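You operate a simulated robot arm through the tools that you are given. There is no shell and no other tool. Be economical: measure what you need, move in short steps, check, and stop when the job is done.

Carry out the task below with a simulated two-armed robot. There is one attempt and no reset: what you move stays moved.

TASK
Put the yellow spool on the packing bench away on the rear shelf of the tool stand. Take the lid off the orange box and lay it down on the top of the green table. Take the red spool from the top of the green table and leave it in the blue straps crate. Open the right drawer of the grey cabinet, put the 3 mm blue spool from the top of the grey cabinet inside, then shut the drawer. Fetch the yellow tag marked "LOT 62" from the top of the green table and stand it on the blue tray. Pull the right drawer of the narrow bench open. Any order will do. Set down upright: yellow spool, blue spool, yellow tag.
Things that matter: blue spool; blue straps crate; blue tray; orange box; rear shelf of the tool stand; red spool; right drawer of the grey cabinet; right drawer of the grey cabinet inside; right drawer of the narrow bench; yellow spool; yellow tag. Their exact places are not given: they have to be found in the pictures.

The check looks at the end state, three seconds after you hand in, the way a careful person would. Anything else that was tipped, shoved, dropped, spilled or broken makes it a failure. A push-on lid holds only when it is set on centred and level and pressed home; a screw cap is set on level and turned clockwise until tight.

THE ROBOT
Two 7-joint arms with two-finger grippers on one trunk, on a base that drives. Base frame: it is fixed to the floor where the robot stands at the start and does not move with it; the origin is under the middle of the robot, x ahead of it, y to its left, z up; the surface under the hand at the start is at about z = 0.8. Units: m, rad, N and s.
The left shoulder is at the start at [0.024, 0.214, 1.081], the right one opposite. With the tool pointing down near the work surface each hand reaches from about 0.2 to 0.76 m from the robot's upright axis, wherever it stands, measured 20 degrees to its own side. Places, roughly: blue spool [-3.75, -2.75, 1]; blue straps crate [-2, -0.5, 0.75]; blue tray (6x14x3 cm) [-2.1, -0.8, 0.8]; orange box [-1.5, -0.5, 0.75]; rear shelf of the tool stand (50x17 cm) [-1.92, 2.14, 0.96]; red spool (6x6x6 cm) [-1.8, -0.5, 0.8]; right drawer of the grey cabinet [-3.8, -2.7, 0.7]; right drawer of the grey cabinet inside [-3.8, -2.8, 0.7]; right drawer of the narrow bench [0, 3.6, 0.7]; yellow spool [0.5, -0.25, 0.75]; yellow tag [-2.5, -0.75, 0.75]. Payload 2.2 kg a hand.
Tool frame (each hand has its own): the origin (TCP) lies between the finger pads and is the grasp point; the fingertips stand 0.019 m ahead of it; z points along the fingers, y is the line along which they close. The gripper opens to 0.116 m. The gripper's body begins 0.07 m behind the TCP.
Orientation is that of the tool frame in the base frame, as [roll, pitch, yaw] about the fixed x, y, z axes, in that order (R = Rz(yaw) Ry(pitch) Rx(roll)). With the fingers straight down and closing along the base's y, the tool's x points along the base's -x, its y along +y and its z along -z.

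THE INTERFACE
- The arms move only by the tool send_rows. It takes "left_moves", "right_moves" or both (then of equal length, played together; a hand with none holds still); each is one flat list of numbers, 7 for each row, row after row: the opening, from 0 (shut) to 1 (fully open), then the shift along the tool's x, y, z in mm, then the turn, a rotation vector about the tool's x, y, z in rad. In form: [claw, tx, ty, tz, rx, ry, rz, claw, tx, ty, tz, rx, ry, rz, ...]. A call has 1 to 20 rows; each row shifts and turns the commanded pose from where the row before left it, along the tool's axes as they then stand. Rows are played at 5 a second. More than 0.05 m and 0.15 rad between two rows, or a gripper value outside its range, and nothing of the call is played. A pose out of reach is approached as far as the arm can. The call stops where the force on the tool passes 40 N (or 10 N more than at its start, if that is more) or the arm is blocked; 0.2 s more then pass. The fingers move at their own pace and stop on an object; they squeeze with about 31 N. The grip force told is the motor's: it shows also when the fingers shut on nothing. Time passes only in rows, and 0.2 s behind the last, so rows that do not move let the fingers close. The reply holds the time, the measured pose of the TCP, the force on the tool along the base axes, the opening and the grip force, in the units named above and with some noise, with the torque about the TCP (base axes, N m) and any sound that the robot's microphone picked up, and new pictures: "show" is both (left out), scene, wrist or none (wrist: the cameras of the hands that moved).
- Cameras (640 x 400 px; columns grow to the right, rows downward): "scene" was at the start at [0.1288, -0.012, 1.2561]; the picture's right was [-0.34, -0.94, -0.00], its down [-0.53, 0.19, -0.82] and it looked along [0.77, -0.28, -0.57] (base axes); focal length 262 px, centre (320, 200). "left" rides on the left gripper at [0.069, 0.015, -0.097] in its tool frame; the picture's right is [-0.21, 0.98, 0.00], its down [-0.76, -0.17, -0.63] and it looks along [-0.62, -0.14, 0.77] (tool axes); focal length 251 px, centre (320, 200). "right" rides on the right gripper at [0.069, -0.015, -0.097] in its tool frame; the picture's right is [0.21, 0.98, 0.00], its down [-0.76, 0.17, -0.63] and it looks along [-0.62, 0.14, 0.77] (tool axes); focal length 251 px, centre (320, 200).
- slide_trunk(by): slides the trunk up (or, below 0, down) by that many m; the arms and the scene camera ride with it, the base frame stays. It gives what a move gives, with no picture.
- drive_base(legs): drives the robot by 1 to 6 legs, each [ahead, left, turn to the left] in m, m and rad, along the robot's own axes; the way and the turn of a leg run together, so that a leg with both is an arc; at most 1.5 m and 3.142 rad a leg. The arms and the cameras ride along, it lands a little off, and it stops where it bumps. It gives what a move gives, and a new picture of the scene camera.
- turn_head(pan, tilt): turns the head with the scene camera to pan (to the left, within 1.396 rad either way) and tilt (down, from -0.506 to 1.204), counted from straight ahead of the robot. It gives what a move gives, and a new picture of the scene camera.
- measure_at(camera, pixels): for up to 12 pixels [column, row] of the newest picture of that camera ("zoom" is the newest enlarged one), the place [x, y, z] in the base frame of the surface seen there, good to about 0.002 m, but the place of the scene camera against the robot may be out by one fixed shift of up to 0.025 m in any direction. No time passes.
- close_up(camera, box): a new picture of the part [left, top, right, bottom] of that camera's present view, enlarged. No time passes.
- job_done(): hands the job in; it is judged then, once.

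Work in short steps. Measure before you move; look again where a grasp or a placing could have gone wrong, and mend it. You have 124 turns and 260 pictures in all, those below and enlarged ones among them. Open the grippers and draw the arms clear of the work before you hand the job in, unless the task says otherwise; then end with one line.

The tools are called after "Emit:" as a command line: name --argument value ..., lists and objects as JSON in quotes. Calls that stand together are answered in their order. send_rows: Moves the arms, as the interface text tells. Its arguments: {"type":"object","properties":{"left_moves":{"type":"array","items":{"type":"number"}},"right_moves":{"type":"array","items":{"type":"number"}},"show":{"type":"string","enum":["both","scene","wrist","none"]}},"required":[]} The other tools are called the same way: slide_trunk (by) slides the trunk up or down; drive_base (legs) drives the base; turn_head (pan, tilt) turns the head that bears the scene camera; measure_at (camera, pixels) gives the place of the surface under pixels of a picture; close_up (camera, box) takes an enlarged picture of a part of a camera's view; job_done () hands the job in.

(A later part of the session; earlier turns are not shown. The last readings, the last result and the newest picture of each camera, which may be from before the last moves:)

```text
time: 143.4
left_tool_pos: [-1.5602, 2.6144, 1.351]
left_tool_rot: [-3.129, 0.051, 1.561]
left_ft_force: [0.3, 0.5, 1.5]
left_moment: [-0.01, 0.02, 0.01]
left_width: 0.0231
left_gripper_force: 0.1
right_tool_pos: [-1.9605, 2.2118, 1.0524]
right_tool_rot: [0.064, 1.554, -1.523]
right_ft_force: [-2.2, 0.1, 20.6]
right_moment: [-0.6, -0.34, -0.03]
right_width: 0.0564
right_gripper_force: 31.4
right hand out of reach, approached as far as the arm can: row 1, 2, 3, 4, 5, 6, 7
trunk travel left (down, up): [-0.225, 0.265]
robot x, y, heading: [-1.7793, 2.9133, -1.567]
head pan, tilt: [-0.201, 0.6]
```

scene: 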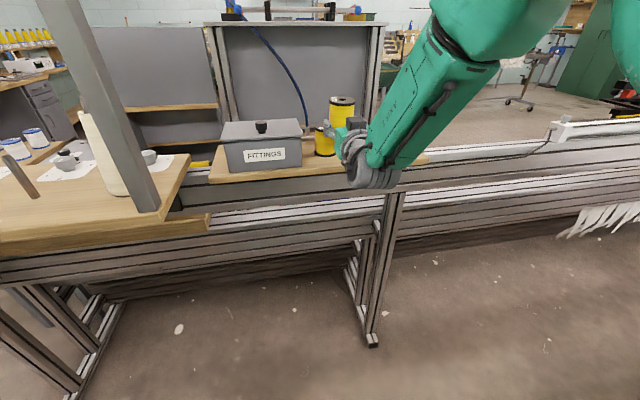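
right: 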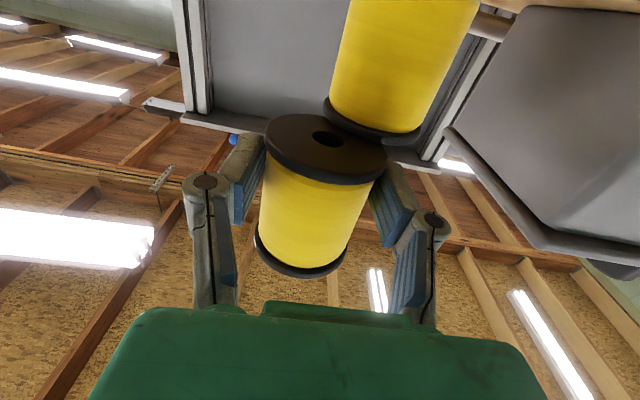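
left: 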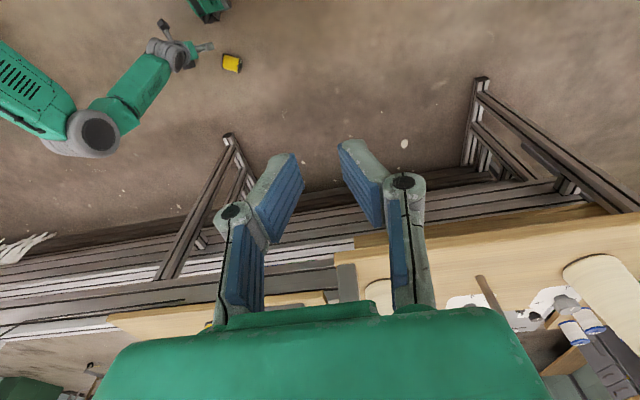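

The sideways move was out of reach and the held spool is touching the placed one. I raise straight up, then back off.

Emit:
send_rows --right_moves '[0.3, -15, 0, 0, 0, 0, 0, 0.3, -15, 0, 0, 0, 0, 0, 0.3, -20, 0, 0, 0, 0, 0, 0.3, -20, 0, 0, 0, 0, 0]'

```text
time: 144.4
left_tool_pos: [-1.5624, 2.6114, 1.3503]
left_tool_rot: [-3.128, 0.049, 1.565]
left_ft_force: [-0.4, 0.3, -0.1]
left_moment: [-0.01, -0.03, 0.01]
left_width: 0.0231
left_gripper_force: 0.0
right_tool_pos: [-1.9645, 2.2117, 1.1157]
right_tool_rot: [0.241, 1.566, -1.334]
right_ft_force: [-0.4, -0.4, -0.9]
right_moment: [0.0, 0.0, -0.01]
right_width: 0.0557
right_gripper_force: 30.8
trunk travel left (down, up): [-0.225, 0.265]
robot x, y, heading: [-1.7801, 2.9107, -1.57]
head pan, tilt: [-0.201, 0.6]
```

scene: 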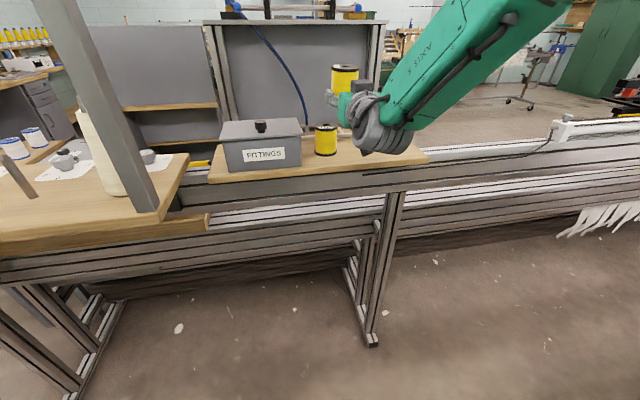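
right: 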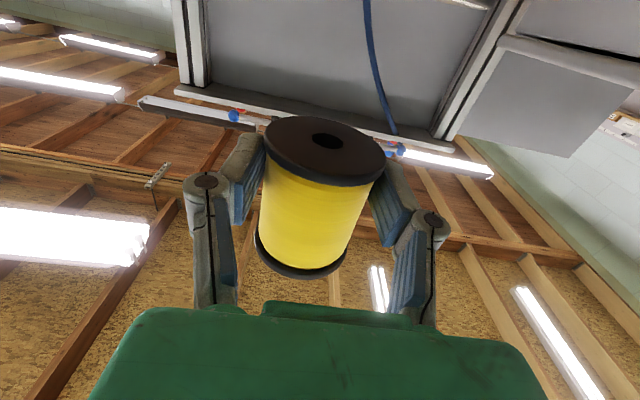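

The placed spool still stands. I strafe the base 8 cm right while raised.

Emit:
drive_base --legs '[[0, -0.08, 0]]'

Emit:
send_rows --right_moves '[0.3, 0, 0, 0, 0, 0, 0]' --show "wrist"

```text
time: 145.5
left_tool_pos: [-1.5833, 2.6115, 1.3423]
left_tool_rot: [-3.089, 0.05, 1.566]
left_ft_force: [2.5, -1.1, -0.1]
left_moment: [0.01, 0.25, 0.01]
left_width: 0.0233
left_gripper_force: 0.0
right_tool_pos: [-1.9941, 2.2122, 1.1229]
right_tool_rot: [-1.293, 1.535, -2.862]
right_ft_force: [4.0, -0.1, 0.1]
right_moment: [0.05, -0.01, -0.22]
right_width: 0.0558
right_gripper_force: 31.7
trunk travel left (down, up): [-0.225, 0.265]
robot x, y, heading: [-1.8481, 2.9173, -1.568]
head pan, tilt: [-0.201, 0.6]
```

scene: 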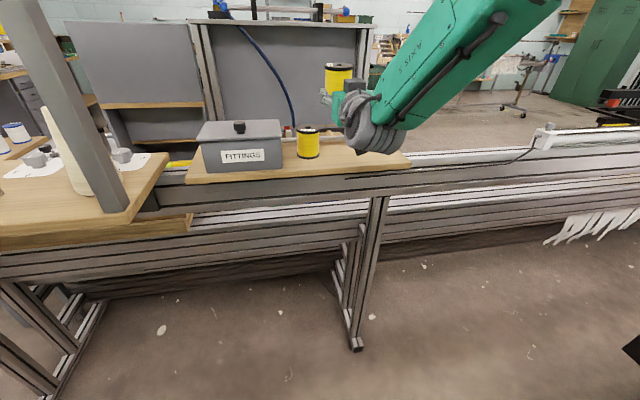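

```text
time: 146.1
left_tool_pos: [-1.672, 2.6151, 1.3554]
left_tool_rot: [3.129, 0.053, 1.557]
left_ft_force: [-0.6, 0.0, -0.7]
left_moment: [-0.01, -0.13, -0.01]
left_width: 0.0235
left_gripper_force: 0.0
right_tool_pos: [-2.0705, 2.215, 1.1157]
right_tool_rot: [1.191, 1.545, -0.389]
right_ft_force: [-3.0, 0.6, -1.4]
right_moment: [0.0, -0.01, 0.11]
right_width: 0.0558
right_gripper_force: 30.8
trunk travel left (down, up): [-0.225, 0.265]
robot x, y, heading: [-1.8593, 2.9125, -1.569]
head pan, tilt: [-0.201, 0.6]
stopped in row 1 (right hand): the arm was blocked; the commanded pose is now the measured one
```

right: 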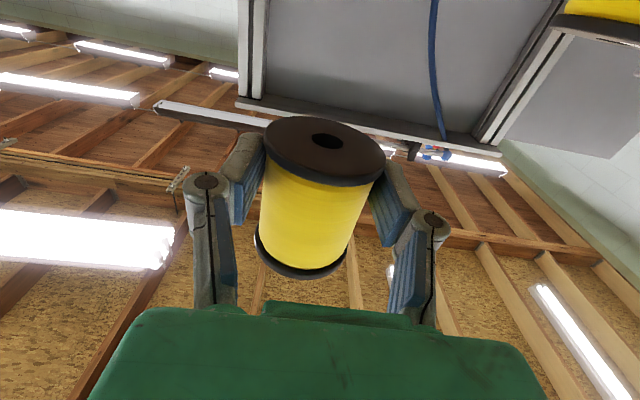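

The strafe sets the body swaying; I wait 3 s for it to settle.

Emit:
send_rows --right_moves '[0.3, 0, 0, 0, 0, 0, 0, 0.3, 0, 0, 0, 0, 0, 0, 0.3, 0, 0, 0, 0, 0, 0, 0.3, 0, 0, 0, 0, 0, 0, 0.3, 0, 0, 0, 0, 0, 0, 0.3, 0, 0, 0, 0, 0, 0, 0.3, 0, 0, 0, 0, 0, 0, 0.3, 0, 0, 0, 0, 0, 0, 0.3, 0, 0, 0, 0, 0, 0, 0.3, 0, 0, 0, 0, 0, 0, 0.3, 0, 0, 0, 0, 0, 0, 0.3, 0, 0, 0, 0, 0, 0, 0.3, 0, 0, 0, 0, 0, 0, 0.3, 0, 0, 0, 0, 0, 0]' --show "none"

Emit:
send_rows --right_moves '[0.3, 0, 0, 0, 0, 0, 0, 0.3, 0, 0, 0, 0, 0, 0]' --show "both"

```text
time: 149.1
left_tool_pos: [-1.6144, 2.6168, 1.3483]
left_tool_rot: [-3.114, 0.053, 1.561]
left_ft_force: [0.4, 0.7, -0.2]
left_moment: [-0.03, 0.1, 0.01]
left_width: 0.0233
left_gripper_force: 0.0
right_tool_pos: [-2.0204, 2.2148, 1.1223]
right_tool_rot: [-0.777, 1.553, -2.347]
right_ft_force: [1.2, 0.0, -0.2]
right_moment: [0.02, -0.02, -0.14]
right_width: 0.0557
right_gripper_force: 30.7
trunk travel left (down, up): [-0.225, 0.265]
robot x, y, heading: [-1.854, 2.9104, -1.569]
head pan, tilt: [-0.201, 0.6]
```

```text
time: 149.7
left_tool_pos: [-1.6157, 2.6169, 1.3484]
left_tool_rot: [-3.113, 0.054, 1.563]
left_ft_force: [0.3, 0.4, 0.6]
left_moment: [0.02, 0.12, -0.04]
left_width: 0.0231
left_gripper_force: 0.0
right_tool_pos: [-2.0185, 2.2158, 1.124]
right_tool_rot: [-0.746, 1.552, -2.313]
right_ft_force: [1.8, 0.4, -0.1]
right_moment: [0.02, 0.01, -0.12]
right_width: 0.0558
right_gripper_force: 31.2
trunk travel left (down, up): [-0.225, 0.265]
robot x, y, heading: [-1.8498, 2.9112, -1.563]
head pan, tilt: [-0.201, 0.6]
```

scene: 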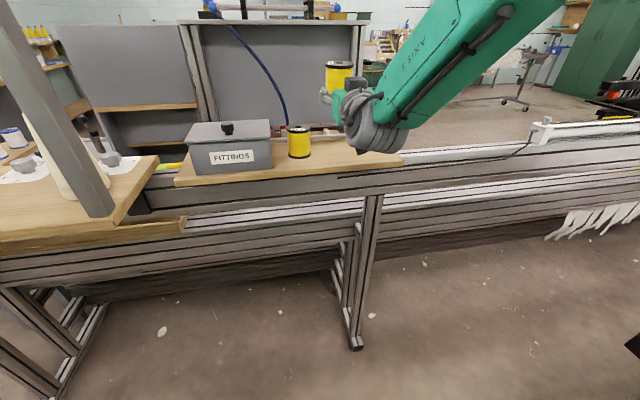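
right: 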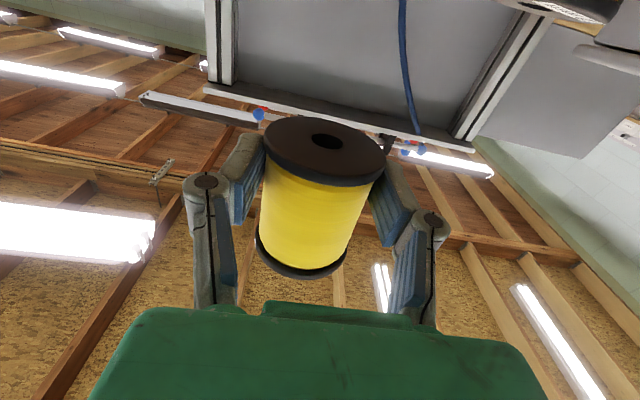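

Spool is level within 1°. I shift 2 cm right and lower in steps towards the shelf.

Emit:
send_rows --right_moves '[0.3, 0, -22, 0, 0, 0, 0, 0.3, 40, 0, 0, 0, 0, 0, 0.3, 30, 0, 0, 0, 0, 0, 0.3, 30, 0, 0, 0, 0, 0, 0.3, 12, 0, 0, 0, 0, 0]'

```text
time: 150.9
left_tool_pos: [-1.6495, 2.617, 1.3526]
left_tool_rot: [-3.137, 0.051, 1.558]
left_ft_force: [-0.3, 0.1, 0.2]
left_moment: [0.01, -0.03, 0.01]
left_width: 0.0231
left_gripper_force: 0.1
right_tool_pos: [-2.0399, 2.2162, 1.0073]
right_tool_rot: [0.649, 1.558, -0.938]
right_ft_force: [-1.4, 0.0, -1.0]
right_moment: [0.02, 0.02, 0.02]
right_width: 0.0558
right_gripper_force: 31.1
right hand out of reach, approached as far as the arm can: row 1, 3, 5
trunk travel left (down, up): [-0.225, 0.265]
robot x, y, heading: [-1.8561, 2.9086, -1.568]
head pan, tilt: [-0.201, 0.6]
```

scene: 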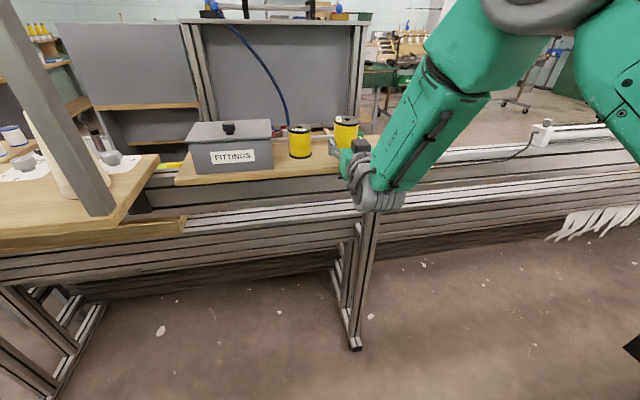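
right: 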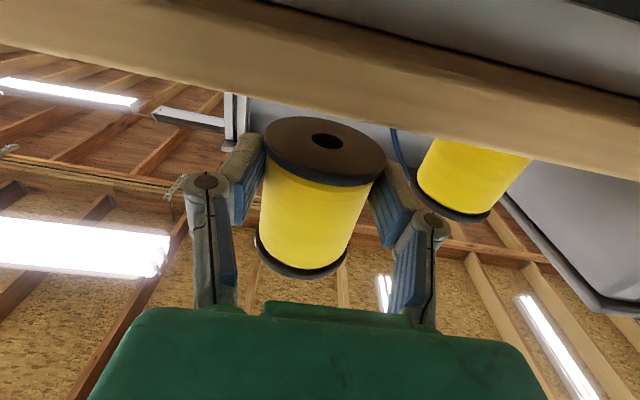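

Nearly down; I go 15 mm further inward and lower the last ~14 mm gently.

Emit:
send_rows --right_moves '[0.3, 0, 0, 16, 0, 0, 0, 0.3, 5, 0, 0, 0, 0, 0, 0.3, 4, 0, 0, 0, 0, 0, 0.3, 3, 0, 0, 0, 0, 0, 0.3, 2, 0, 0, 0, 0, 0]'

```text
time: 152.1
left_tool_pos: [-1.6593, 2.6157, 1.3535]
left_tool_rot: [3.138, 0.054, 1.56]
left_ft_force: [-0.8, -0.8, -0.1]
left_moment: [-0.02, -0.03, 0.02]
left_width: 0.023
left_gripper_force: 0.1
right_tool_pos: [-2.0443, 2.1996, 0.9939]
right_tool_rot: [0.957, 1.553, -0.628]
right_ft_force: [0.3, -0.6, -1.5]
right_moment: [0.02, -0.02, 0.07]
right_width: 0.0559
right_gripper_force: 30.9
right hand out of reach, approached as far as the arm can: row 4
trunk travel left (down, up): [-0.225, 0.265]
robot x, y, heading: [-1.8585, 2.9119, -1.565]
head pan, tilt: [-0.201, 0.6]
```

scene: 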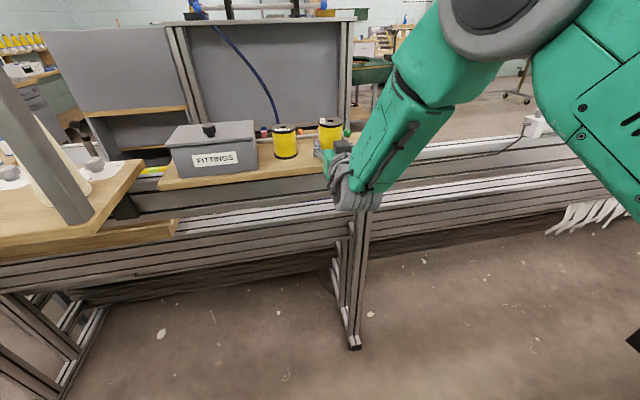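
right: 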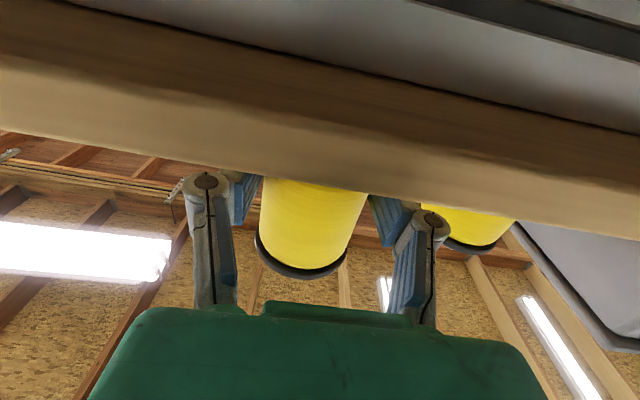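

No contact yet at z 0.994; I lower a few more mm until it touches.

Emit:
send_rows --right_moves '[0.3, 2, 0, 0, 0, 0, 0, 0.3, 2, 0, 0, 0, 0, 0, 0.3, 2, 0, 0, 0, 0, 0]' --show "none"

```text
time: 152.9
left_tool_pos: [-1.6739, 2.6167, 1.3558]
left_tool_rot: [3.129, 0.053, 1.556]
left_ft_force: [-0.9, -0.5, -0.7]
left_moment: [-0.02, -0.12, -0.06]
left_width: 0.0233
left_gripper_force: 0.2
right_tool_pos: [-2.0553, 2.1987, 0.9875]
right_tool_rot: [1.197, 1.548, -0.393]
right_ft_force: [-1.9, -0.6, -1.4]
right_moment: [0.02, -0.01, 0.16]
right_width: 0.0559
right_gripper_force: 30.9
trunk travel left (down, up): [-0.225, 0.265]
robot x, y, heading: [-1.8598, 2.9103, -1.57]
head pan, tilt: [-0.201, 0.6]
```

Still not touching. Lower 6 mm more.

Emit:
send_rows --right_moves '[0.3, 2, 0, 0, 0, 0, 0, 0.3, 2, 0, 0, 0, 0, 0, 0.3, 2, 0, 0, 0, 0, 0, 0.3, 2, 0, 0, 0, 0, 0]' --show "none"

Emit:
close_up --camera "scene" --box '[230, 90, 390, 190]'

```text
time: 153.9
left_tool_pos: [-1.6202, 2.6163, 1.3495]
left_tool_rot: [-3.116, 0.052, 1.563]
left_ft_force: [1.3, -0.3, 0.5]
left_moment: [0.01, 0.12, -0.02]
left_width: 0.0232
left_gripper_force: 0.2
right_tool_pos: [-2.0095, 2.1995, 0.9845]
right_tool_rot: [-0.884, 1.556, -2.462]
right_ft_force: [0.3, 0.5, -0.8]
right_moment: [0.04, -0.04, -0.12]
right_width: 0.0555
right_gripper_force: 30.8
trunk travel left (down, up): [-0.225, 0.265]
robot x, y, heading: [-1.8517, 2.9129, -1.566]
head pan, tilt: [-0.201, 0.6]
```

```text
4.00 times, centred on (310, 140) of scene
```

zoom: 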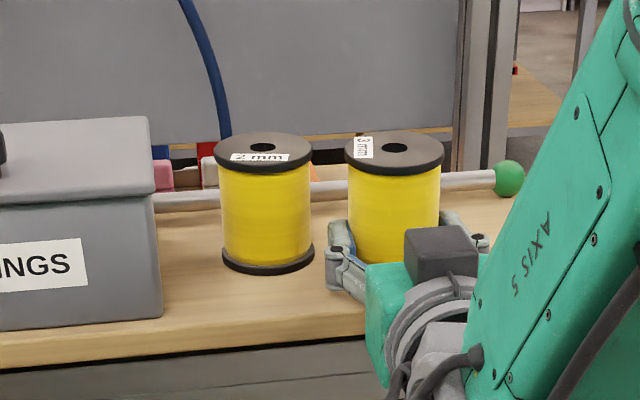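

Label up, upright. Keep lowering to contact.

Emit:
send_rows --right_moves '[0.3, 3, 0, 0, 0, 0, 0, 0.3, 3, 0, 0, 0, 0, 0, 0.3, 3, 0, 0, 0, 0, 0]' --show "none"

Emit:
close_up --camera "scene" --box '[230, 90, 390, 190]'

```text
time: 154.7
left_tool_pos: [-1.6344, 2.6186, 1.3517]
left_tool_rot: [-3.127, 0.054, 1.56]
left_ft_force: [0.3, -0.3, 0.0]
left_moment: [-0.01, 0.04, -0.02]
left_width: 0.0232
left_gripper_force: 0.0
right_tool_pos: [-2.0207, 2.2004, 0.9766]
right_tool_rot: [0.106, 1.558, -1.479]
right_ft_force: [-4.9, 1.0, 12.7]
right_moment: [-0.44, -0.23, -0.24]
right_width: 0.0561
right_gripper_force: 31.2
right hand out of reach, approached as far as the arm can: row 2
trunk travel left (down, up): [-0.225, 0.265]
robot x, y, heading: [-1.8534, 2.9134, -1.57]
head pan, tilt: [-0.201, 0.6]
```

```text
4.00 times, centred on (310, 140) of scene
```

zoom: 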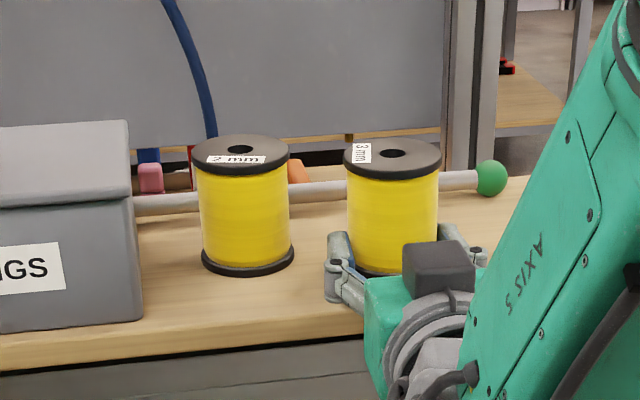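

Contact at 12.7 N. I open and retreat quickly.

Emit:
send_rows --right_moves '[0.75, 0, 0, 0, 0, 0, 0, 0.75, 0, 0, -45, 0, 0, 0, 0.75, 0, 0, -48, 0, 0, 0, 0.75, 0, 0, -48, 0, 0, 0]' --show "none"

Emit:
close_up --camera "scene" --box '[200, 80, 440, 220]'

```text
time: 155.9
left_tool_pos: [-1.6241, 2.6202, 1.3515]
left_tool_rot: [-3.12, 0.056, 1.564]
left_ft_force: [-0.5, -0.7, -0.7]
left_moment: [-0.01, 0.02, 0.01]
left_width: 0.0231
left_gripper_force: 0.1
right_tool_pos: [-2.0094, 2.3433, 0.9752]
right_tool_rot: [-0.173, 1.558, -1.745]
right_ft_force: [0.1, 0.0, -0.1]
right_moment: [0.02, 0.0, 0.02]
right_width: 0.0871
right_gripper_force: 0.2
trunk travel left (down, up): [-0.225, 0.265]
robot x, y, heading: [-1.8488, 2.9133, -1.567]
head pan, tilt: [-0.201, 0.6]
stopped in row 4 (right hand): the arm was blocked; the commanded pose is now the measured one
```

```text
2.67 times, centred on (320, 150) of scene
```

zoom: 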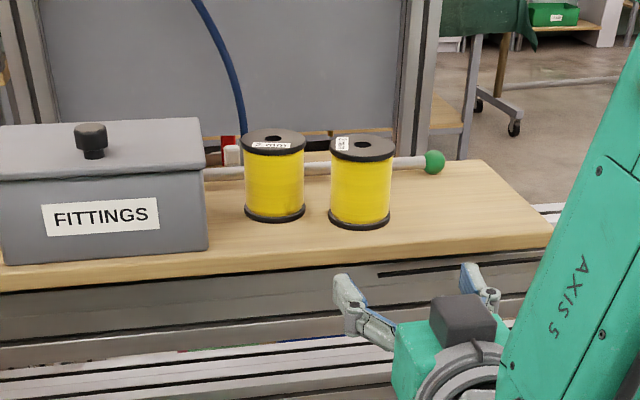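

Both spools stand upright ("2 mm" and "3 mm" labels up). I raise the hand, turn it back to pointing down and draw it in.

Emit:
send_rows --right_moves '[0.75, -40, 0, -10, 0, 0, 0, 0.75, -40, 0, -10, 0, 0, 0, 0.75, 0, 0, 0, 0, 0.143, 0, 0.75, 0, 0, 0, 0, 0.143, 0, 0.75, 0, 0, 0, 0, 0.143, 0, 0.75, 0, 0, 0, 0, 0.143, 0, 0.75, 0, 0, 0, 0, 0.143, 0, 0.75, 0, 0, 0, 0, 0.143, 0, 0.75, 0, 0, 0, 0, 0.143, 0, 0.75, 0, 0, 0, 0, 0.143, 0, 0.75, 0, 0, 0, 0, 0.143, 0, 0.75, 0, 0, 0, 0, 0.143, 0, 0.75, 0, 0, 0, 0, 0.143, 0, 1, 45, 0, 0, 0, 0, 0, 1, 45, 0, 0, 0, 0, 0, 1, 45, -10, 0, 0, 0, 0, 1, 30, -10, 0, 0, 0, 0]' --left_moves '[0.3, 0, 0, 20, 0, 0, 0, 0.3, 0, 0, 20, 0, 0, 0, 0.3, 0, 0, 20, 0, 0, 0, 0.3, 0, 0, 20, 0, 0, 0, 0.3, 0, 0, 20, 0, 0, 0, 0.3, 0, 0, 20, 0, 0, 0, 0.3, 0, 0, 20, 0, 0, 0, 0.3, 0, 0, 20, 0, 0, 0, 0.3, 0, 0, 20, 0, 0, 0, 0.3, 0, 0, 20, 0, 0, 0, 0.3, 0, 0, 20, 0, 0, 0, 0.3, 0, 0, 20, 0, 0, 0, 0.3, 0, 0, 0, 0, 0, 0, 0.3, 0, 0, 0, 0, 0, 0, 0.3, 0, 0, 0, 0, 0, 0, 0.3, 0, 0, 0, 0, 0, 0, 0.3, 0, 0, 0, 0, 0, 0]' --show "none"

Emit:
turn_head --pan 0 --tilt 0.5

Emit:
drive_base --legs '[[-0.05, 0, 0], [0, 0, 1.57]]'

```text
time: 159.5
left_tool_pos: [-1.6522, 2.6067, 1.116]
left_tool_rot: [-3.14, 0.058, 1.562]
left_ft_force: [0.3, 0.0, -0.1]
left_moment: [0.02, -0.07, 0.03]
left_width: 0.0348
left_gripper_force: 0.0
right_tool_pos: [-2.0522, 2.5321, 1.0494]
right_tool_rot: [3.124, 0.012, 1.568]
right_ft_force: [-0.3, 0.5, -0.3]
right_moment: [-0.01, -0.08, 0.01]
right_width: 0.1159
right_gripper_force: 0.0
trunk travel left (down, up): [-0.225, 0.265]
robot x, y, heading: [-1.8575, 2.9117, -1.568]
head pan, tilt: [-0.201, 0.6]
```

```text
time: 160.2
left_tool_pos: [-1.639, 2.6063, 1.1128]
left_tool_rot: [-3.128, 0.054, 1.564]
left_ft_force: [-0.3, -0.4, 0.2]
left_moment: [0.04, -0.04, 0.01]
left_width: 0.0345
left_gripper_force: 0.0
right_tool_pos: [-2.042, 2.5301, 1.05]
right_tool_rot: [3.137, 0.012, 1.571]
right_ft_force: [0.2, -0.7, -0.6]
right_moment: [0.0, 0.0, 0.02]
right_width: 0.116
right_gripper_force: 0.1
trunk travel left (down, up): [-0.225, 0.265]
robot x, y, heading: [-1.8524, 2.9134, -1.567]
head pan, tilt: [0.0, 0.499]
```

scene: 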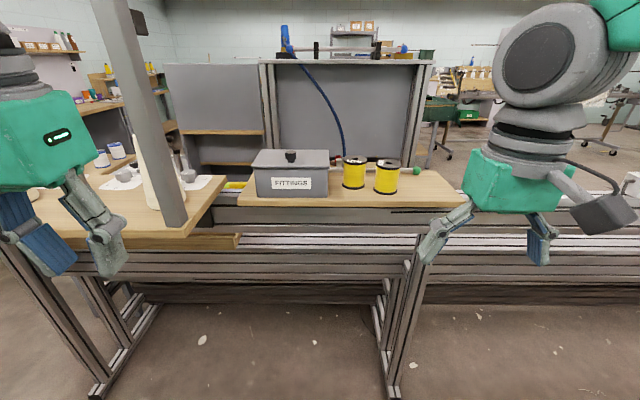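

```text
time: 164.9
left_tool_pos: [-1.5403, 3.1828, 1.1117]
left_tool_rot: [-3.119, 0.053, 3.118]
left_ft_force: [0.0, -0.1, -0.2]
left_moment: [-0.03, -0.02, 0.0]
left_width: 0.0347
left_gripper_force: 0.0
right_tool_pos: [-1.4733, 2.7795, 1.053]
right_tool_rot: [-3.137, 0.013, 3.126]
right_ft_force: [0.7, 0.5, 0.5]
right_moment: [-0.05, -0.01, -0.03]
right_width: 0.1158
right_gripper_force: 0.0
trunk travel left (down, up): [-0.225, 0.265]
robot x, y, heading: [-1.85, 2.9673, -0.011]
head pan, tilt: [0.0, 0.499]
```

scene: 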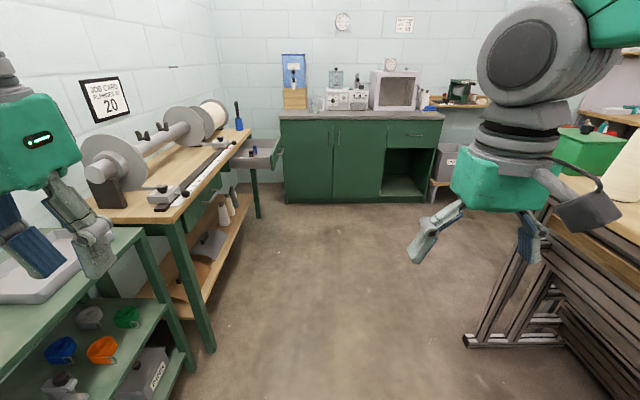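

The way back is clear. I drive along the aisle, then diagonally into the side passage and turn to face -y.

Emit:
drive_base --legs '[[1.3, -0.02, 0.01], [0.3, -0.25, 0], [0.15, -0.2, 0], [0, 0, -1.57]]'

```text
time: 179.0
left_tool_pos: [0.107, 2.187, 1.1184]
left_tool_rot: [3.132, 0.059, 1.536]
left_ft_force: [-1.3, -0.6, 0.0]
left_moment: [0.01, -0.07, -0.01]
left_width: 0.0346
left_gripper_force: 0.1
right_tool_pos: [-0.2941, 2.1233, 1.048]
right_tool_rot: [3.113, 0.013, 1.543]
right_ft_force: [-1.8, 0.4, 0.3]
right_moment: [0.01, -0.13, 0.0]
right_width: 0.1163
right_gripper_force: 0.0
trunk travel left (down, up): [-0.225, 0.265]
robot x, y, heading: [-0.0713, 2.4954, -1.589]
head pan, tilt: [0.0, 0.499]
```

scene: 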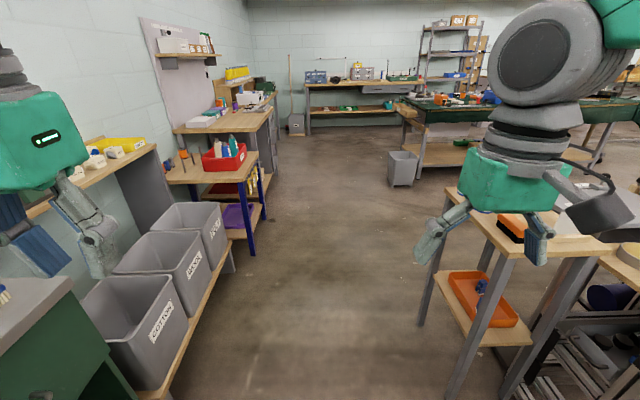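

The green table is ahead right (450,110). I drive out of the passage and turn towards it.

Emit:
drive_base --legs '[[1.5, 0, 0], [0.1, 0, 0], [0, 0, -1.2]]'

```text
time: 190.3
left_tool_pos: [-0.3209, 0.5237, 1.1111]
left_tool_rot: [-3.107, 0.06, 0.329]
left_ft_force: [0.8, -0.1, 0.6]
left_moment: [0.09, 0.05, -0.01]
left_width: 0.0347
left_gripper_force: 0.0
right_tool_pos: [-0.5218, 0.8769, 1.0571]
right_tool_rot: [-3.125, 0.015, 0.337]
right_ft_force: [0.0, -1.1, 0.1]
right_moment: [0.05, 0.02, -0.01]
right_width: 0.1164
right_gripper_force: 0.1
trunk travel left (down, up): [-0.225, 0.265]
robot x, y, heading: [-0.1147, 0.8434, -2.803]
head pan, tilt: [0.0, 0.499]
```

scene: 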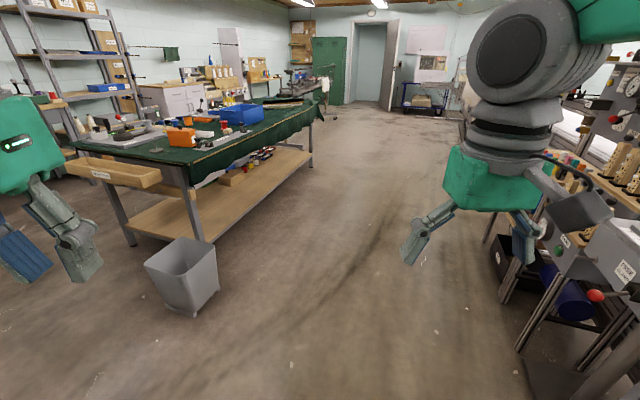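

I measure the table edges and the bin.

Emit:
measure_at --camera "scene" --pixels '[[180, 165], [320, 100], [230, 160], [280, 130], [180, 270], [215, 290], [180, 137], [240, 113], [130, 145], [215, 240]]'

Emit:
close_up --camera "scene" --box '[70, 70, 350, 240]'

```text
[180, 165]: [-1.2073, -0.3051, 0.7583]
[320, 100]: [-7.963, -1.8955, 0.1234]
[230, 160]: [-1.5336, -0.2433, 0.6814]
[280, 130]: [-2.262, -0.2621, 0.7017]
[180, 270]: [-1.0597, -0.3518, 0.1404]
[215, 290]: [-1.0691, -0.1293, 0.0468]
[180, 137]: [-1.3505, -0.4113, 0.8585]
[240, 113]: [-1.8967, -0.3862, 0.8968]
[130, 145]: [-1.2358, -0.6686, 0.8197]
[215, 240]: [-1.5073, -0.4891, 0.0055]
```

```text
2.29 times, centred on (210, 155) of scene
```

zoom: 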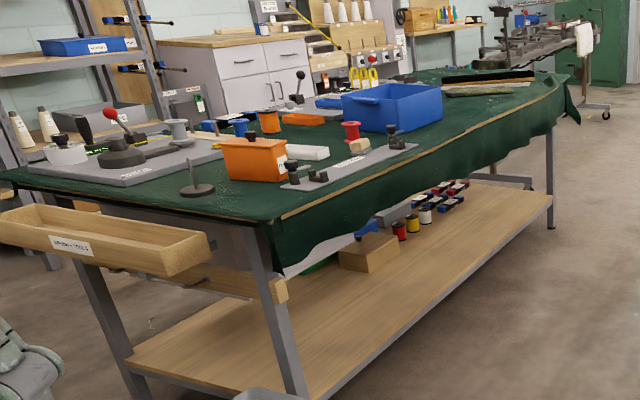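

Straight ahead leads to (-1.75,0.25). I drive there and turn to face the table.

Emit:
drive_base --legs '[[0.87, 0, 0], [0.83, 0, 0], [0, 0, 1.23]]'

Emit:
turn_head --pan 0 --tilt 0.65

```text
time: 202.0
left_tool_pos: [-1.5411, -0.0149, 1.1192]
left_tool_rot: [3.131, 0.061, 1.549]
left_ft_force: [-0.9, -0.3, -0.5]
left_moment: [0.02, -0.08, -0.02]
left_width: 0.0349
left_gripper_force: 0.0
right_tool_pos: [-1.9392, -0.0849, 1.0505]
right_tool_rot: [3.117, 0.013, 1.556]
right_ft_force: [-1.8, -1.0, 1.1]
right_moment: [-0.04, -0.16, -0.02]
right_width: 0.116
right_gripper_force: 0.0
trunk travel left (down, up): [-0.225, 0.265]
robot x, y, heading: [-1.7305, 0.2827, -1.576]
head pan, tilt: [0.0, 0.499]
```

scene: 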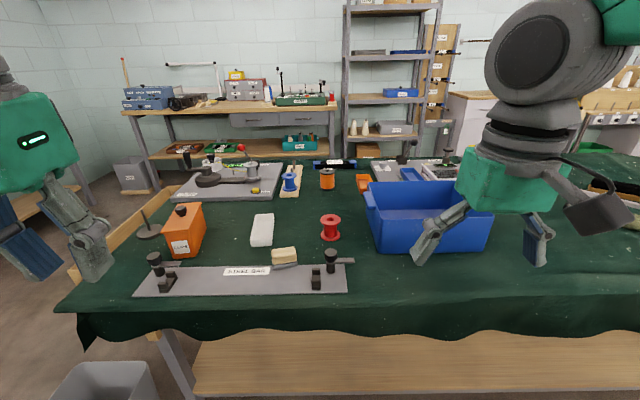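

```text
time: 202.7
left_tool_pos: [-1.5166, -0.014, 1.1141]
left_tool_rot: [-3.126, 0.063, 1.55]
left_ft_force: [0.1, 0.4, 0.7]
left_moment: [0.01, -0.01, 0.01]
left_width: 0.0348
left_gripper_force: 0.0
right_tool_pos: [-1.9176, -0.0839, 1.0544]
right_tool_rot: [3.139, 0.014, 1.558]
right_ft_force: [1.3, -0.1, -0.3]
right_moment: [-0.01, 0.01, -0.01]
right_width: 0.1159
right_gripper_force: 0.1
trunk travel left (down, up): [-0.225, 0.265]
robot x, y, heading: [-1.7333, 0.2877, -1.575]
head pan, tilt: [0.0, 0.649]
```

scene: 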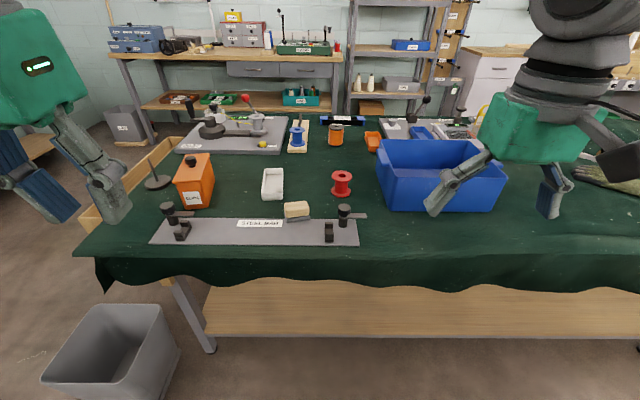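

Orange box (195,180), red spool (342,183), blue crate (440,175). I zoom and measure.

Emit:
close_up --camera "scene" --box '[80, 130, 400, 250]'

Emit:
close_up --camera "scene" --box '[360, 80, 640, 230]'

Emit:
measure_at --camera "scene" --pixels '[[342, 174], [342, 192], [192, 160], [195, 172], [180, 178], [210, 170], [195, 195], [380, 145], [440, 210], [510, 175], [440, 150], [300, 190]]'

```text
2.00 times, centred on (240, 190) of scene
```

zoom: 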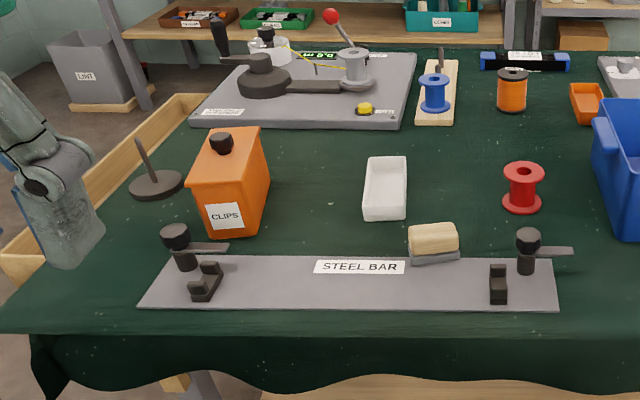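

```text
2.29 times, centred on (500, 155) of scene
```

zoom: 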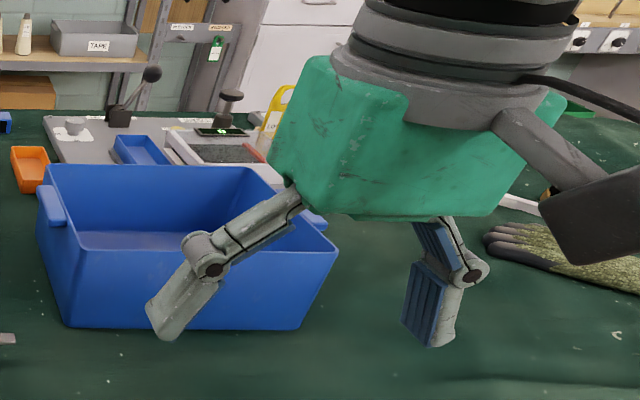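

```text
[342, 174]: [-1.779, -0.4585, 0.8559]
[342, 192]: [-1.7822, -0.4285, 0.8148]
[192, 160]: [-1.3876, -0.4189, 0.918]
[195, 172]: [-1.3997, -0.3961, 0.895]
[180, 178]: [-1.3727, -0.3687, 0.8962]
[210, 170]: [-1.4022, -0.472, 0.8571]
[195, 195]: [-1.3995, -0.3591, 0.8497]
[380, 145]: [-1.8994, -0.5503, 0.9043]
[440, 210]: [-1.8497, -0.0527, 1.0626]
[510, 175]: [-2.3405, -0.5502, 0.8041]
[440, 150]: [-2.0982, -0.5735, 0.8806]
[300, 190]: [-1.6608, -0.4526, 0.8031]
```

I drive 0.17 m closer; both the red spool and the orange box will then be reachable.

Emit:
drive_base --legs '[[0.17, 0, 0]]'

Emit:
send_rows --right_moves '[1, -45, 10, 0, 0, 0, 0, 1, -45, 20, 0, 0, 0, 0, 1, -30, 35, 0, 0, 0, 0, 1, 0, 30, 0, 0, 0, 0]' --left_moves '[1, -40, 25, 0, 0, 0, 0, 1, -40, 25, 0, 0, 0, 0, 1, -30, 25, 0, 0, 0, 0, 1, 0, 0, 0, 0, 0, 0]' --show "wrist"

```text
time: 204.2
left_tool_pos: [-1.4733, -0.1846, 1.1076]
left_tool_rot: [-3.094, 0.062, 1.553]
left_ft_force: [0.4, 0.3, 0.4]
left_moment: [0.02, 0.04, 0.03]
left_width: 0.0347
left_gripper_force: 0.0
right_tool_pos: [-1.876, -0.2545, 1.06]
right_tool_rot: [-3.113, 0.017, 1.564]
right_ft_force: [0.7, -0.4, -0.5]
right_moment: [0.04, 0.07, -0.01]
right_width: 0.116
right_gripper_force: 0.1
trunk travel left (down, up): [-0.225, 0.265]
robot x, y, heading: [-1.7207, 0.1155, -1.576]
head pan, tilt: [0.0, 0.649]
```

scene: 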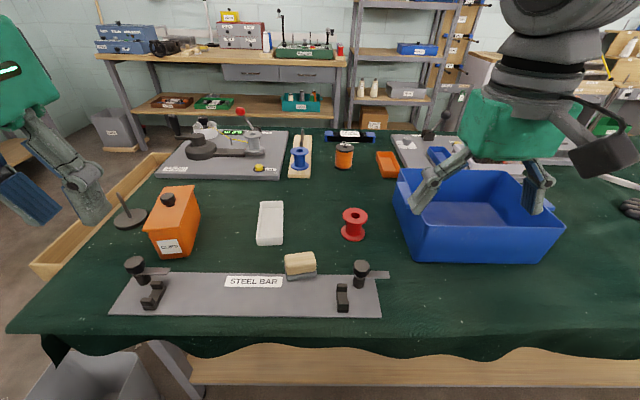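

```text
time: 205.2
left_tool_pos: [-1.4163, -0.2922, 1.1178]
left_tool_rot: [-3.111, 0.065, 1.552]
left_ft_force: [0.6, -0.1, 0.2]
left_moment: [0.0, 0.04, 0.0]
left_width: 0.116
left_gripper_force: 0.1
right_tool_pos: [-1.7986, -0.3742, 1.058]
right_tool_rot: [-3.129, 0.02, 1.563]
right_ft_force: [1.7, -0.4, -0.5]
right_moment: [-0.02, 0.07, -0.01]
right_width: 0.1159
right_gripper_force: 0.1
trunk travel left (down, up): [-0.225, 0.265]
robot x, y, heading: [-1.7163, 0.1205, -1.574]
head pan, tilt: [0.0, 0.649]
```

right: 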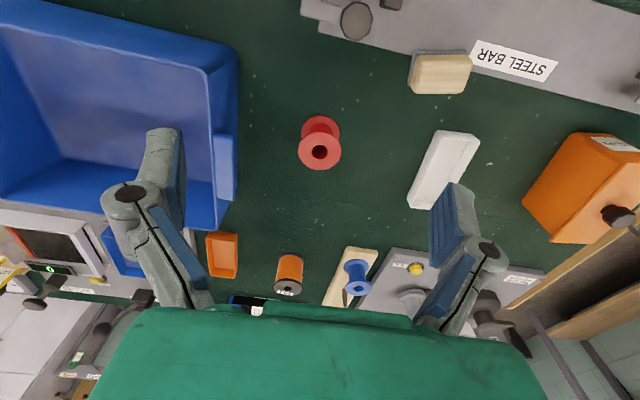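
left: 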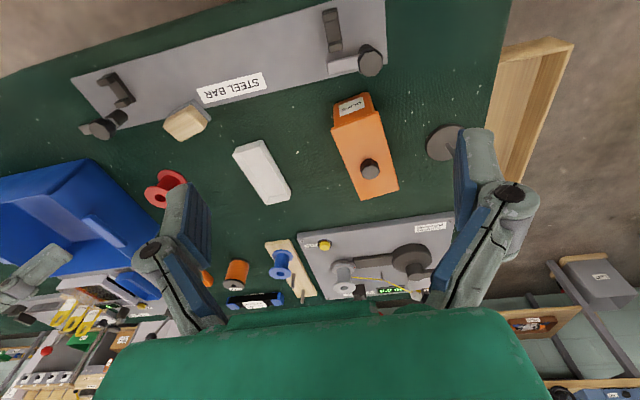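

I measure the red spool in the right view and the orange box in the left view.

Emit:
measure_at --camera "right" --pixels '[[302, 148], [336, 152], [318, 135], [320, 168], [320, 122], [250, 110], [150, 160], [60, 90], [225, 165]]'

Emit:
measure_at --camera "left" --pixels '[[368, 163], [340, 128], [378, 125], [362, 195], [395, 185], [350, 150], [350, 105], [300, 130], [290, 160]]'

Emit:
close_up --camera "left" --box '[290, 80, 450, 210]'

```text
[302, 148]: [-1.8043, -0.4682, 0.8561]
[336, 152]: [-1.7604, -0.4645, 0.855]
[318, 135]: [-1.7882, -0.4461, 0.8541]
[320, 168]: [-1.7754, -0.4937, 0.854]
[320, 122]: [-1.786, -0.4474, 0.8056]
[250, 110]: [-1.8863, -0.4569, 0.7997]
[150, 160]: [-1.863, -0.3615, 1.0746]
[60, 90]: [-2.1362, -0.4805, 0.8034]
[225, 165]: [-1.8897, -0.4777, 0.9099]
```

```text
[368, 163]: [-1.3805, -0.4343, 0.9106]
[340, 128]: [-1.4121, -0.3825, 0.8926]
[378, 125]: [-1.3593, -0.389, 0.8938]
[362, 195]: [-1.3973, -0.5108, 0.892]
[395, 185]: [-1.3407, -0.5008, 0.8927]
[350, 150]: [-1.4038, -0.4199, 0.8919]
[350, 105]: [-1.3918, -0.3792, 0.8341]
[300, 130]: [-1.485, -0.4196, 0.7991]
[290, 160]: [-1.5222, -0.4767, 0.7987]
```

```text
3.08 times, centred on (370, 145) of left
```

zoom: 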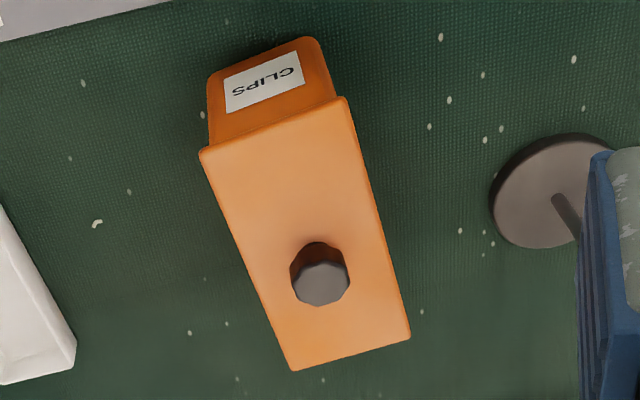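

Red spool centre (-1.782,-0.470), top 0.855; lid knob about (-1.379,-0.438), lid top 0.892. I move both hands above their targets.

Emit:
send_rows --right_moves '[1, -48, 8, 0, 0, 0, 0, 1, -48, 8, 0, 0, 0, 0, 1, 0, 0, 45, 0, 0, 0, 1, 0, 0, 45, 0, 0, 0, 1, 0, 0, 45, 0, 0, 0, 1, 0, 0, 0, 0, 0, 0]' --left_moves '[1, -46, 10, 0, 0, 0.065, 0, 1, -46, 10, 0, 0, 0, 0, 1, -46, 10, 0, 0, 0, 0, 1, -8, 6, 40, 0, 0, 0, 1, 0, 0, 40, 0, 0, 0, 1, 0, 0, 40, 0, 0, 0]' --show "wrist"

```text
time: 206.6
left_tool_pos: [-1.3858, -0.443, 0.9961]
left_tool_rot: [-3.11, -0.003, 1.553]
left_ft_force: [1.7, 0.1, -0.4]
left_moment: [0.0, 0.12, 0.02]
left_width: 0.116
left_gripper_force: 0.1
right_tool_pos: [-1.7809, -0.4717, 0.9226]
right_tool_rot: [-3.129, 0.019, 1.565]
right_ft_force: [1.6, 0.0, 0.1]
right_moment: [-0.02, 0.08, 0.02]
right_width: 0.1161
right_gripper_force: 0.0
trunk travel left (down, up): [-0.225, 0.265]
robot x, y, heading: [-1.718, 0.1163, -1.575]
head pan, tilt: [0.0, 0.649]
```

right: 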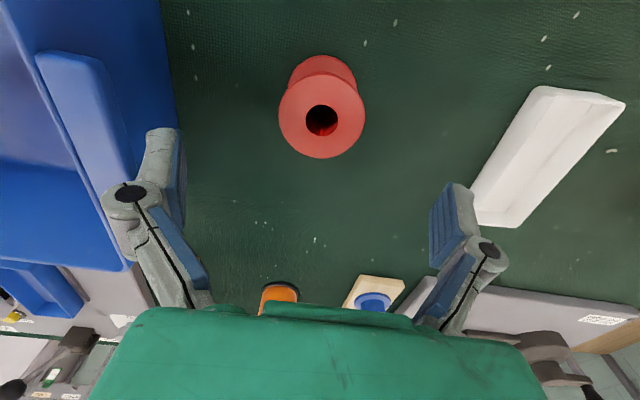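
left: 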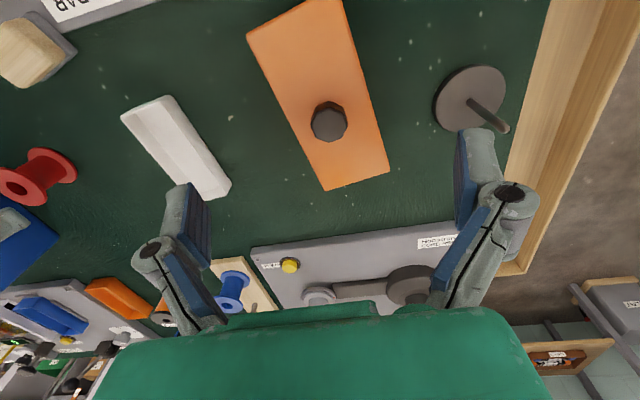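

I measure the knob and the red spool hole again in these views.

Emit:
measure_at --camera "left" --pixels '[[328, 112], [320, 122], [337, 124], [328, 130], [300, 50], [355, 180]]'

Emit:
measure_at --camera "right" --pixels '[[283, 115], [361, 117], [322, 84], [320, 155], [100, 130]]'

```text
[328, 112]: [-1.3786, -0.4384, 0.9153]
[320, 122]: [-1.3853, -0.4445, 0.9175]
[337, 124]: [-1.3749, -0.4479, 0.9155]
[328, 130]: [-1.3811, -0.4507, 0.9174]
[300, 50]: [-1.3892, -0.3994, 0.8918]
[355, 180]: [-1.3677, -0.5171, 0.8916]
```

```text
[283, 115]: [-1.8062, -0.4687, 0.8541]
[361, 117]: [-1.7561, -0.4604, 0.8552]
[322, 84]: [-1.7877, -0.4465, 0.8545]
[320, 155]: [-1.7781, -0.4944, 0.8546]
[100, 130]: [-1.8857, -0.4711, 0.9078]
```

Both aligned. I descend: right to z 0.834 and close on the spool; left to 0.915 and close on the knob.

Emit:
send_rows --right_moves '[0.75, 0, 0, 0, 0, 0, 0, 0.75, 0, 0, 44, 0, 0, 0, 0.75, 0, 0, 44, 0, 0, 0, 0.2, 0, 0, 0, 0, 0, 0, 0.2, 0, 0, 0, 0, 0, 0, 0.2, 0, 0, 0, 0, 0, 0]' --left_moves '[0.5, 0, 4, 0, 0, 0, 0, 0.5, 0, 0, 40, 0, 0, 0, 0.5, 0, 0, 38, 0, 0, 0, 0.5, 0, 0, 2, 0, 0, 0, 0, 0, 0, 0, 0, 0, 0, 0, 0, 0, 0, 0, 0, 0]' --show "wrist"

```text
time: 207.3
left_tool_pos: [-1.4059, -0.4382, 0.946]
left_tool_rot: [-3.126, 0.002, 1.546]
left_ft_force: [0.3, 0.1, 0.0]
left_moment: [-0.01, 0.02, 0.02]
left_width: 0.0578
left_gripper_force: 0.0
right_tool_pos: [-1.8016, -0.4749, 0.8697]
right_tool_rot: [3.133, 0.035, 1.558]
right_ft_force: [-0.6, -1.0, 8.3]
right_moment: [0.02, -0.24, -0.03]
right_width: 0.093
right_gripper_force: 0.1
trunk travel left (down, up): [-0.225, 0.265]
robot x, y, heading: [-1.7242, 0.1163, -1.574]
head pan, tilt: [0.0, 0.649]
stopped in row 3 (right hand): the force on the tool passed its limit at 56 N (the readings are from after the stop); the commanded pose is now the measured one
```

right: 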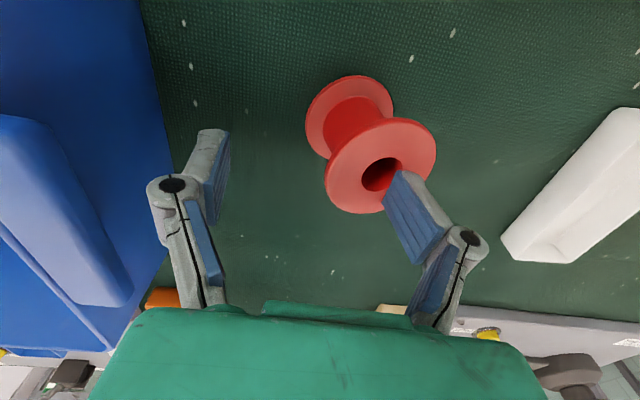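
left: 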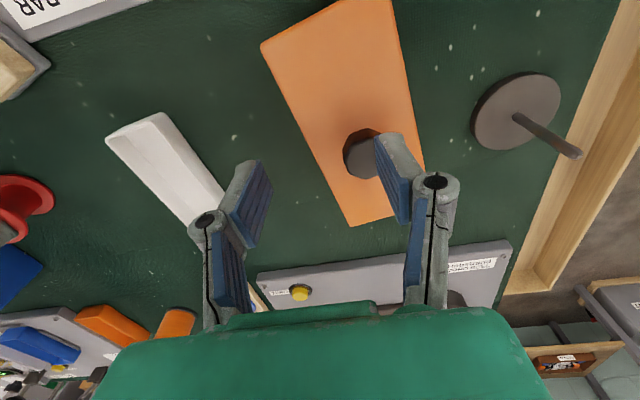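

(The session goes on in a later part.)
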